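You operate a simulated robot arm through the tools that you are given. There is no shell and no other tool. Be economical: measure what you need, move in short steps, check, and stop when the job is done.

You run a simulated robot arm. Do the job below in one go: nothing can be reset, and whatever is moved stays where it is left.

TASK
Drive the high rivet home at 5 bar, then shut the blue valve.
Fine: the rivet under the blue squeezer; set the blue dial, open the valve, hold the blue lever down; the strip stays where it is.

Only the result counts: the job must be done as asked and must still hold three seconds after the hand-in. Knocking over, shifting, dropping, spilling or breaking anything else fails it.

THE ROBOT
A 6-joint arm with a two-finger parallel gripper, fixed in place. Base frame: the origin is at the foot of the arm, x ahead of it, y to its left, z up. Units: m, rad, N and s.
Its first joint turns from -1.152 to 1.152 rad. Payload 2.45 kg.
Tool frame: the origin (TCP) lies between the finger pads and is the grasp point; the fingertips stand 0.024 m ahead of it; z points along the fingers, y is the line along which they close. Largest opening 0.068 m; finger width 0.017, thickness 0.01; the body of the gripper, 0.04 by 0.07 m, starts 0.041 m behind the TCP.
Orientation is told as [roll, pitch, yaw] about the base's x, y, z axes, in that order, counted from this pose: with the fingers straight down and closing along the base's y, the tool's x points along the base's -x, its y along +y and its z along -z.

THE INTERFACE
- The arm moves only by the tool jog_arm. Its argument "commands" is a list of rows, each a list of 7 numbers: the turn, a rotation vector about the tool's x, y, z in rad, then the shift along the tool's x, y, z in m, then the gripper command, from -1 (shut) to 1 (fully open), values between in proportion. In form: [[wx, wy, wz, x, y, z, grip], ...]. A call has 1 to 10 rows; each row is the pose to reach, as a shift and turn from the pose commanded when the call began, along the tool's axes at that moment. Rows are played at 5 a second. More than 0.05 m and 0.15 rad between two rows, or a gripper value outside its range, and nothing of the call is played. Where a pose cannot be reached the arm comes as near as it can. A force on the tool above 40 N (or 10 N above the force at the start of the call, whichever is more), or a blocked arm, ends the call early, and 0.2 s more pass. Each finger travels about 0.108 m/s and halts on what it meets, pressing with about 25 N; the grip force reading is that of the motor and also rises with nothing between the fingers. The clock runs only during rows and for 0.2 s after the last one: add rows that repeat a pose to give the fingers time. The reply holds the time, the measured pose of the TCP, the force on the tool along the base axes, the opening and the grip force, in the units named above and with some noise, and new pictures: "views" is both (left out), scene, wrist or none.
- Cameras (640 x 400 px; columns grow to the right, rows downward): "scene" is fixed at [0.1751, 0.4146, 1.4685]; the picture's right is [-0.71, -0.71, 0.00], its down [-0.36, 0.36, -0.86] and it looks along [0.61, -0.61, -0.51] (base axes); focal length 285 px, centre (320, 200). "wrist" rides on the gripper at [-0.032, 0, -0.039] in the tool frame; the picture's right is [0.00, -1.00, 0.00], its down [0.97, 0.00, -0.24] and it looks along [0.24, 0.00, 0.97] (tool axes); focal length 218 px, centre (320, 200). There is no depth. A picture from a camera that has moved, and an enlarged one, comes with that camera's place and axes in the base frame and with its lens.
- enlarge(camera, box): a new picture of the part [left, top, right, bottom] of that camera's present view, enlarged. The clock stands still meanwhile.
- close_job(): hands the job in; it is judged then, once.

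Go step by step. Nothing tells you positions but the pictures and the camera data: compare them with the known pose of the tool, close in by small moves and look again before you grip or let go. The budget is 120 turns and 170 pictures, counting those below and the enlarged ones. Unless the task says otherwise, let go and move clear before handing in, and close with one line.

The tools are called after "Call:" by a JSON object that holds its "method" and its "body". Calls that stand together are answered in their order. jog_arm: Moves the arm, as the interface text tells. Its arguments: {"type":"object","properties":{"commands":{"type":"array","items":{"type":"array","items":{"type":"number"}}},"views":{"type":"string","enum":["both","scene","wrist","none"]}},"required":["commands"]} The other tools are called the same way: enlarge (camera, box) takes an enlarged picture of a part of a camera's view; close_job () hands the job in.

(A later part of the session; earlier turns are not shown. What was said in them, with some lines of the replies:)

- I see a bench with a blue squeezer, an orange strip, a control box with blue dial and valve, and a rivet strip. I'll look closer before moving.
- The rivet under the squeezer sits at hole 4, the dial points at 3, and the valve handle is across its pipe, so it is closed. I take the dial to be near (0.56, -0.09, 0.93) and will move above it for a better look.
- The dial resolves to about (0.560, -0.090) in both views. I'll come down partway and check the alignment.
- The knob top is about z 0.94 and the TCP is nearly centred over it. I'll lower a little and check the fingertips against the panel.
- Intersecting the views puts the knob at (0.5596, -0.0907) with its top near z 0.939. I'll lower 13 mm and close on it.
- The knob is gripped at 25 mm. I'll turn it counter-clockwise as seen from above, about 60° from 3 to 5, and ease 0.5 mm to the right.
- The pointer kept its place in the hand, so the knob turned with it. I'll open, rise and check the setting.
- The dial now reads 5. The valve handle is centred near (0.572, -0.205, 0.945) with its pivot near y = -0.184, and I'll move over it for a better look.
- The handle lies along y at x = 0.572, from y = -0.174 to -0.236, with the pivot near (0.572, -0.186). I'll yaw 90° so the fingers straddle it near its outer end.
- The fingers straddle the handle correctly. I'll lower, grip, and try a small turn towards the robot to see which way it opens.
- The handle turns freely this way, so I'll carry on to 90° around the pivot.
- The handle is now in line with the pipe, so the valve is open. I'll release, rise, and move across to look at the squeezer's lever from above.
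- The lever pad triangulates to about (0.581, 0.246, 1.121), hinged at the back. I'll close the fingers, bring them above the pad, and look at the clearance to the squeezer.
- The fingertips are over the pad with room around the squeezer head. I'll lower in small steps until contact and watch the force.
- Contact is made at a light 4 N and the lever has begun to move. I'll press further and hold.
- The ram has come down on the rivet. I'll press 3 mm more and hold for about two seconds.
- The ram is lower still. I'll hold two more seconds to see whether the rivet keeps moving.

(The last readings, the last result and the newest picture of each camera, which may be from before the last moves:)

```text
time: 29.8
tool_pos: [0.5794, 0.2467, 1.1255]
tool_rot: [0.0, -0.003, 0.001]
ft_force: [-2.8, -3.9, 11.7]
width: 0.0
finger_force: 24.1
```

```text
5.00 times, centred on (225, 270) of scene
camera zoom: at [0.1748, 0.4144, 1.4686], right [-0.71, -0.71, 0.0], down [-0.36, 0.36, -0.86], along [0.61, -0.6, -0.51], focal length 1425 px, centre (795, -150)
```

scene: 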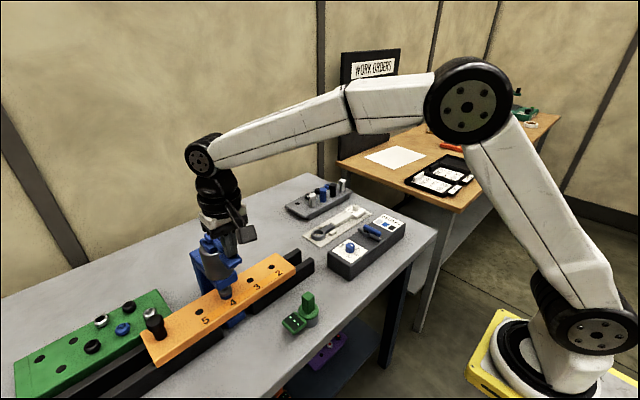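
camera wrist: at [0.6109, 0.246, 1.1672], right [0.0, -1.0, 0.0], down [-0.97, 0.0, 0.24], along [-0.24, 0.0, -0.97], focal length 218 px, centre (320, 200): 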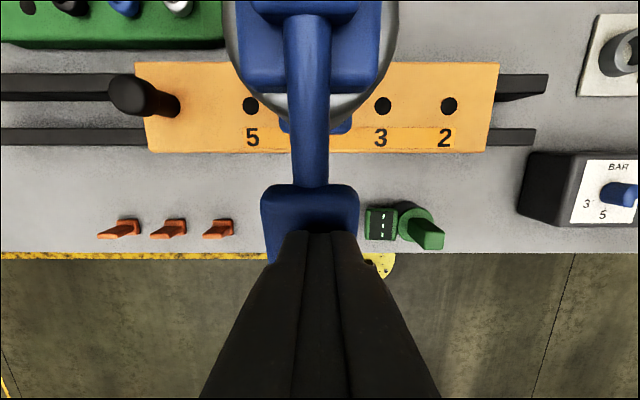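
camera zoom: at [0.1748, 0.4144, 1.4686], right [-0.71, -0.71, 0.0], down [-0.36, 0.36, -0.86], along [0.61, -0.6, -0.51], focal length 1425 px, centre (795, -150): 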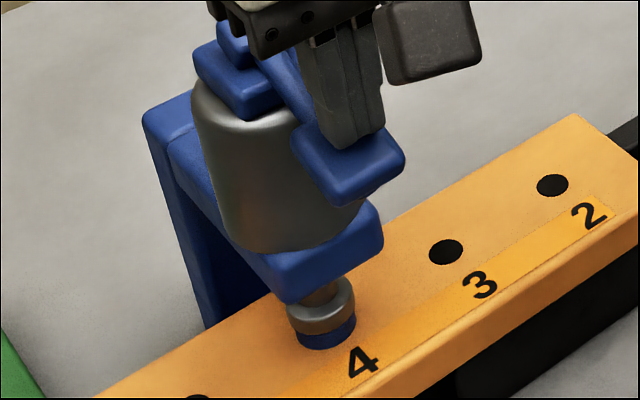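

Nothing moves any further and the lever is at its stop. I'll lift off and inspect the rivet.

Call:
{"method": "jog_arm", "body": {"commands": [[0, 0, 0, 0, 0, -0.02, -1], [0, 0, 0, 0, 0, -0.06, -1], [0, 0, 0, 0.03, -0.02, -0.1, -1], [0, 0, 0, 0.06, -0.05, -0.1, -1], [0, 0, 0, 0.06, -0.09, -0.1, -1], [0, 0, 0, 0.06, -0.13, -0.1, -1], [0, 0, 0, 0.06, -0.13, -0.1, -1]]}}

Call:
{"method": "enlarge", "body": {"camera": "scene", "box": [190, 230, 260, 310]}}

Call:
{"method": "enlarge", "body": {"camera": "wrist", "box": [100, 0, 300, 140]}}

```text
refused: row 3 steps farther than a row can; nothing moved
```

```text
5.00 times, centred on (225, 270) of scene
camera zoom: at [0.1748, 0.4144, 1.4686], right [-0.71, -0.71, 0.0], down [-0.36, 0.36, -0.86], along [0.61, -0.6, -0.51], focal length 1425 px, centre (795, -150)
```

zoom: 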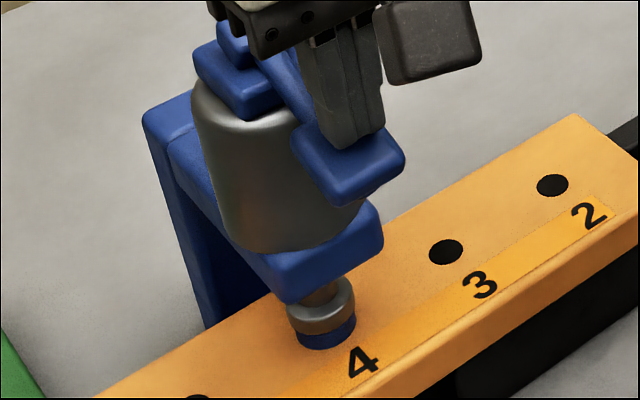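

```text
2.86 times, centred on (200, 70) of wrist
camera zoom: at [0.6108, 0.2464, 1.1628], right [0.0, -1.0, 0.0], down [-0.97, 0.0, 0.24], along [-0.24, 0.0, -0.97], focal length 624 px, centre (663, 571)
```

zoom: 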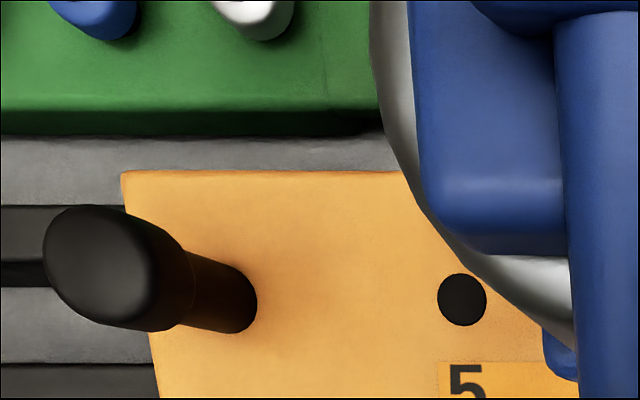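

One step was too long and nothing moved. I'll repeat the lift-off with shorter steps.

Call:
{"method": "jog_arm", "body": {"commands": [[0, 0, 0, 0, 0, -0.02, -1], [0, 0, 0, 0, 0, -0.06, -1], [0, 0, 0, 0.015, -0.01, -0.1, -1], [0, 0, 0, 0.04, -0.04, -0.1, -1], [0, 0, 0, 0.06, -0.08, -0.1, -1], [0, 0, 0, 0.06, -0.12, -0.1, -1], [0, 0, 0, 0.06, -0.12, -0.1, -1]]}}

Call:
{"method": "enlarge", "body": {"camera": "scene", "box": [190, 230, 260, 310]}}

Call:
{"method": "enlarge", "body": {"camera": "wrist", "box": [100, 0, 300, 140]}}

```text
time: 31.4
tool_pos: [0.5174, 0.1271, 1.2237]
tool_rot: [0.0, -0.003, 0.003]
ft_force: [0.2, -0.2, 0.4]
width: 0.0
finger_force: 23.1
camera wrist: at [0.5509, 0.126, 1.2614], right [0.0, -1.0, 0.0], down [-0.97, 0.0, 0.24], along [-0.24, 0.0, -0.97], focal length 218 px, centre (320, 200)
```

scene: 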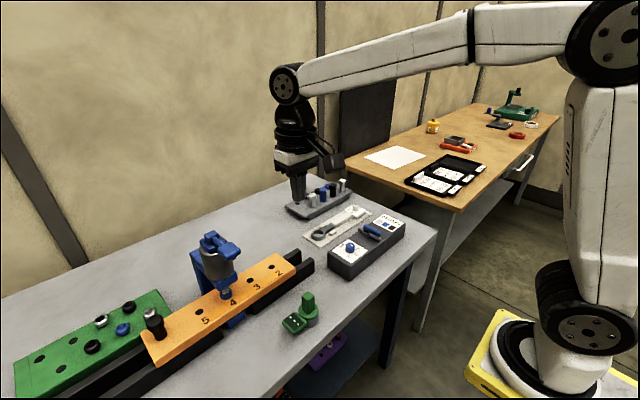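
wrist: 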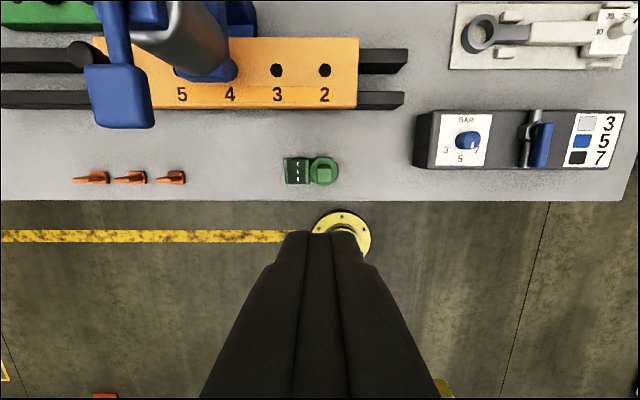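

```text
5.00 times, centred on (225, 270) of scene
camera zoom: at [0.1751, 0.4145, 1.4685], right [-0.71, -0.71, 0.0], down [-0.36, 0.36, -0.86], along [0.61, -0.61, -0.51], focal length 1425 px, centre (795, -150)
```

zoom: 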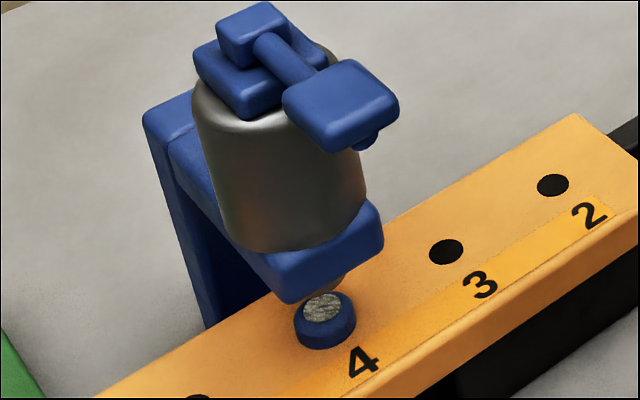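

```text
2.86 times, centred on (200, 70) of wrist
camera zoom: at [0.5509, 0.126, 1.2614], right [0.0, -1.0, 0.0], down [-0.97, 0.0, 0.24], along [-0.24, 0.0, -0.97], focal length 624 px, centre (663, 571)
```

zoom: 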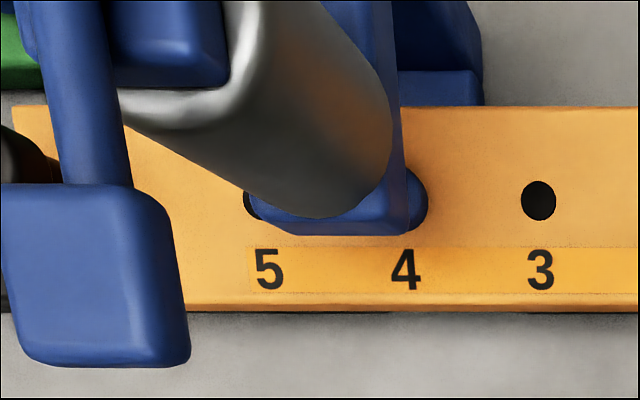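

The rivet now shows a squeezed bright face where it was hollow. I'll take one tighter look before closing the valve.

Call:
{"method": "enlarge", "body": {"camera": "scene", "box": [210, 280, 242, 305]}}

Call:
{"method": "enlarge", "body": {"camera": "scene", "box": [85, 290, 175, 350]}}

```text
16.00 times, centred on (226, 292) of scene
camera zoom: at [0.1751, 0.4145, 1.4685], right [-0.71, -0.71, 0.0], down [-0.36, 0.36, -0.86], along [0.61, -0.61, -0.51], focal length 4559 px, centre (1824, -1280)
```

zoom: 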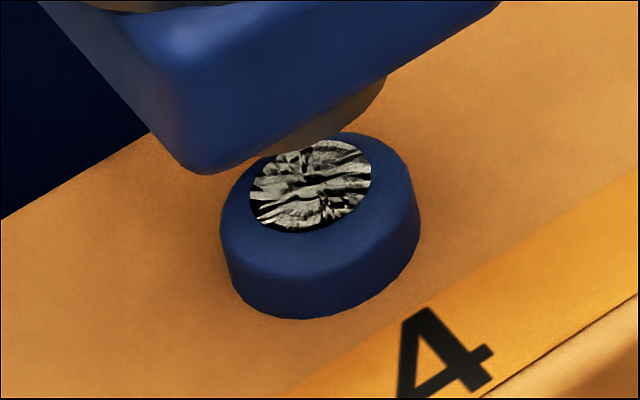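

```text
6.67 times, centred on (130, 320) of scene
camera zoom: at [0.1751, 0.4145, 1.4685], right [-0.71, -0.71, 0.0], down [-0.36, 0.36, -0.86], along [0.61, -0.61, -0.51], focal length 1900 px, centre (1587, -600)
```

zoom: 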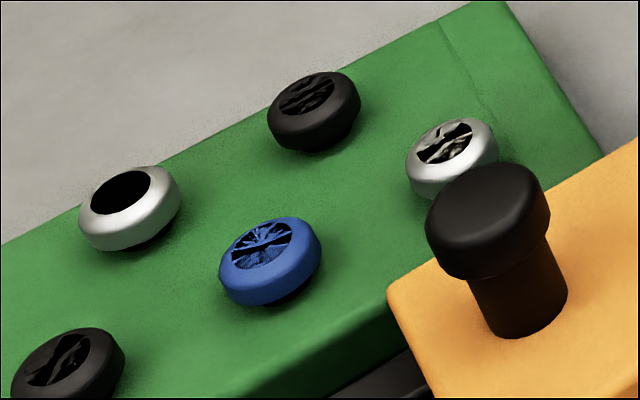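

The rivet's head sits flat on the strip with a formed face, so it is set. Now I'll go back over the valve handle to shut it.

Call:
{"method": "jog_arm", "body": {"commands": [[0, 0, 0, 0, -0.045, 0, 0.3], [0, 0, 0, 0, -0.09, 0, 0.3], [0, 0, 0, -0.005, -0.135, 0, 0.3], [0, 0, 0, -0.01, -0.18, 0, 0.3], [0, 0, 0, -0.015, -0.225, 0, 0.3], [0, 0, 0, -0.0205, -0.268, 0.01, 0.3], [0, 0, 0, -0.0205, -0.3, 0.04, 0.3], [0, 0, 0, -0.0205, -0.313, 0.085, 0.3], [0, 0, 0, -0.0205, -0.313, 0.13, 0.3], [0, 0, 0, -0.0205, -0.313, 0.175, 0.3]], "views": "none"}}

Call:
{"method": "jog_arm", "body": {"commands": [[0, 0, 0, 0, 0, 0.04, 0.3], [0, 0, 0, 0, 0, 0.06, 0.3], [0, 0, 0, 0, 0, 0.06, 0.3]], "views": "wrist"}}

```text
time: 33.6
tool_pos: [0.5411, -0.185, 1.0516]
tool_rot: [0.001, -0.003, 0.002]
ft_force: [1.0, 0.3, -0.1]
width: 0.044
finger_force: 0.0
```

```text
time: 34.4
tool_pos: [0.5399, -0.1853, 0.9901]
tool_rot: [0.001, -0.003, 0.0]
ft_force: [0.3, 0.0, -0.1]
width: 0.0442
finger_force: 0.1
camera wrist: at [0.5718, -0.1863, 1.0282], right [0.0, -1.0, 0.0], down [-0.97, 0.0, 0.24], along [-0.24, 0.0, -0.97], focal length 218 px, centre (320, 200)
```

wrist: 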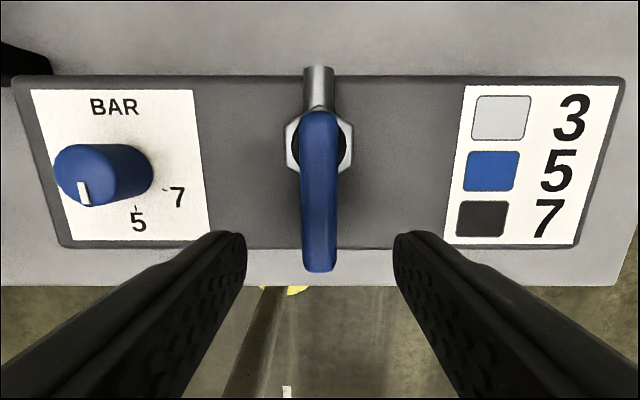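

The hand is aligned with the handle. I'll lower, grip, and turn it back 90° about the pivot.

Call:
{"method": "jog_arm", "body": {"commands": [[0, 0, 0, 0.0, 0, 0.02, 0.3], [0, 0, 0, 0.0, 0, 0.033, 0.3], [0, 0, 0, 0.0, 0, 0.033, 0.3], [0, 0, 0, 0.0, 0, 0.033, -1], [0, 0, 0, 0.0, 0, 0.033, -1], [0, 0, 0, 0.0, 0, 0.033, -1]], "views": "none"}}

Call:
{"method": "jog_arm", "body": {"commands": [[0, 0, -0.141, -0.0003, -0.0048, 0, -1], [0, 0, -0.282, -0.0013, -0.0095, 0, -1], [0, 0, -0.423, -0.003, -0.014, 0, -1], [0, 0, -0.564, -0.0053, -0.0182, 0, -1], [0, 0, -0.705, -0.0081, -0.022, 0, -1], [0, 0, -0.846, -0.0115, -0.0255, 0, -1], [0, 0, -0.987, -0.0153, -0.0284, 0, -1], [0, 0, -1.128, -0.0194, -0.0307, 0, -1], [0, 0, -1.269, -0.0239, -0.0325, 0, -1], [0, 0, -1.41, -0.0286, -0.0336, 0, -1]], "views": "wrist"}}

```text
time: 35.8
tool_pos: [0.5406, -0.1852, 0.9575]
tool_rot: [0.002, -0.005, 0.003]
ft_force: [1.0, 2.0, -1.3]
width: 0.0136
finger_force: 33.5
```

```text
time: 38.0
tool_pos: [0.5662, -0.2189, 0.9561]
tool_rot: [0.0, -0.003, 1.414]
ft_force: [-12.6, 25.8, 11.8]
width: 0.0142
finger_force: 33.9
camera wrist: at [0.5725, -0.1876, 0.994], right [0.99, -0.16, 0.0], down [-0.15, -0.96, 0.24], along [-0.04, -0.24, -0.97], focal length 218 px, centre (320, 200)
```

wrist: 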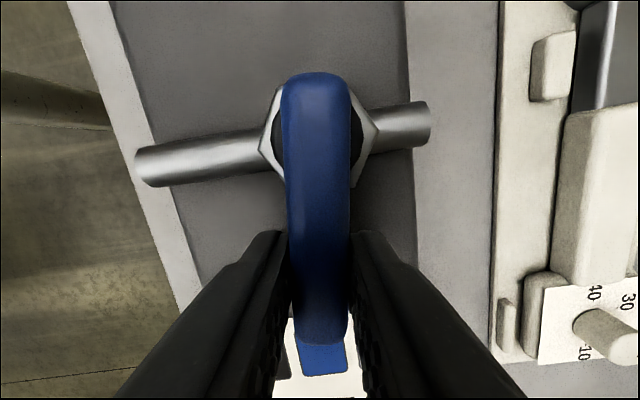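

The handle is nearly back. I'll finish the last 0.16 rad while easing 2 mm towards the pivot to relieve the load.

Call:
{"method": "jog_arm", "body": {"commands": [[0, 0, -0.08, -0.0015, -0.0027, 0, -1], [0, 0, -0.16, -0.0024, -0.0054, 0, -1], [0, 0, -0.18, -0.0024, -0.006, 0, -1], [0, 0, -0.16, -0.0024, -0.0054, 0, -1], [0, 0, -0.16, -0.0024, -0.0054, 0, 0], [0, 0, -0.16, -0.0024, -0.0054, 0, 0.3]], "views": "none"}}

Call:
{"method": "jog_arm", "body": {"commands": [[0, 0, 0, 0, 0, -0.045, 0.3], [0, 0, 0, 0, 0, -0.09, 0.3], [0, 0, 0, 0, 0, -0.13, 0.3], [0, 0, 0, 0, 0, -0.13, 0.3]]}}

Call:
{"method": "enlarge", "body": {"camera": "scene", "box": [330, 180, 430, 280]}}

Call:
{"method": "enlarge", "body": {"camera": "wrist", "box": [220, 50, 420, 250]}}

```text
time: 39.4
tool_pos: [0.575, -0.219, 0.9583]
tool_rot: [-0.005, 0.003, 1.571]
ft_force: [0.0, -0.1, -0.4]
width: 0.0443
finger_force: 0.1
```

```text
time: 40.4
tool_pos: [0.5748, -0.2168, 1.0866]
tool_rot: [-0.001, -0.001, 1.572]
ft_force: [0.3, -1.0, -0.1]
width: 0.0444
finger_force: 0.2
camera wrist: at [0.5743, -0.1863, 1.1242], right [1.0, 0.0, 0.0], down [0.0, -0.97, 0.24], along [0.0, -0.24, -0.97], focal length 218 px, centre (320, 200)
```

scene: 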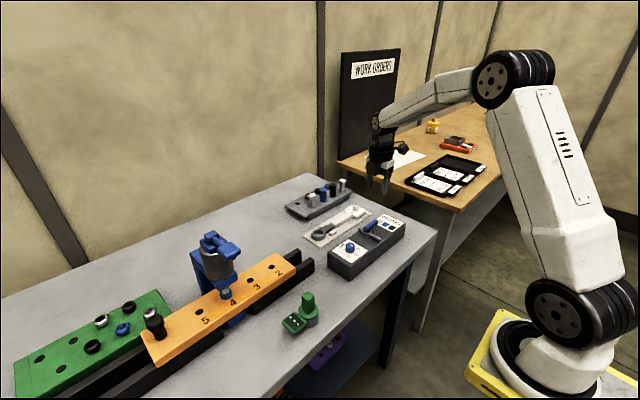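
wrist: 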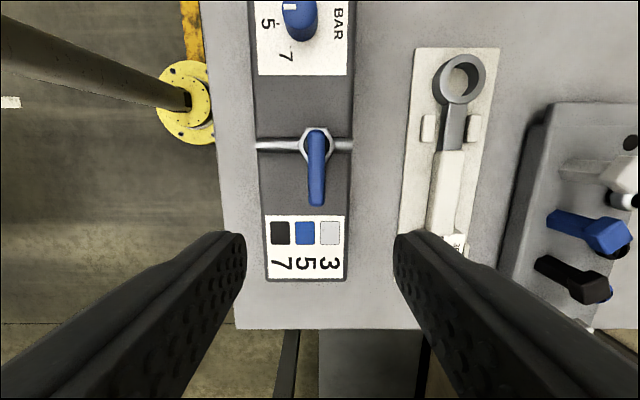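

```text
4.00 times, centred on (380, 230) of scene
camera zoom: at [0.1751, 0.4146, 1.4685], right [-0.71, -0.71, 0.0], down [-0.36, 0.36, -0.86], along [0.61, -0.61, -0.51], focal length 1140 px, centre (80, 80)
```

zoom: 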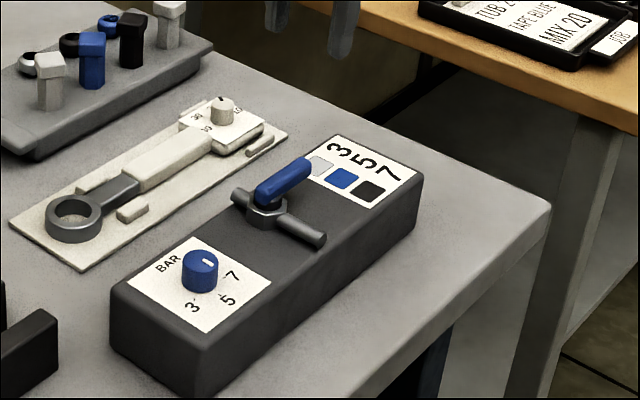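

```text
2.00 times, centred on (320, 150) of wrist
camera zoom: at [0.5743, -0.1863, 1.1242], right [1.0, 0.0, 0.0], down [0.0, -0.97, 0.24], along [0.0, -0.24, -0.97], focal length 436 px, centre (320, 300)
```

zoom: 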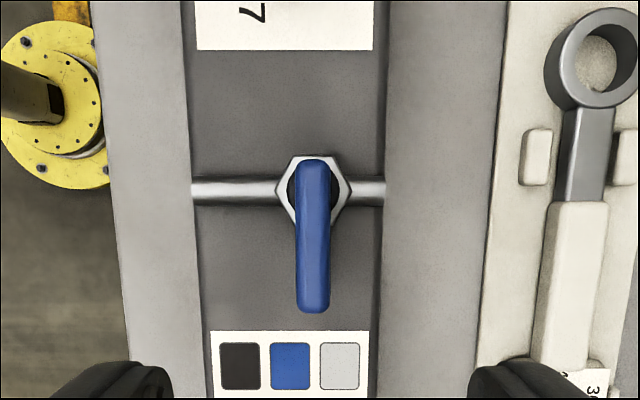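

The valve handle is across its pipe again, the dial still reads 5, the rivet is set and the hand is clear. I'm handing in now.

Call:
{"method": "close_job", "body": {}}

```text
The job is handed in.
```

I drove the rivet under the blue squeezer home at 5 bar, then shut the blue valve; the strip was not moved. I judged the rivet as set from the scene camera only: its head sits flat on the strip and its face is formed.
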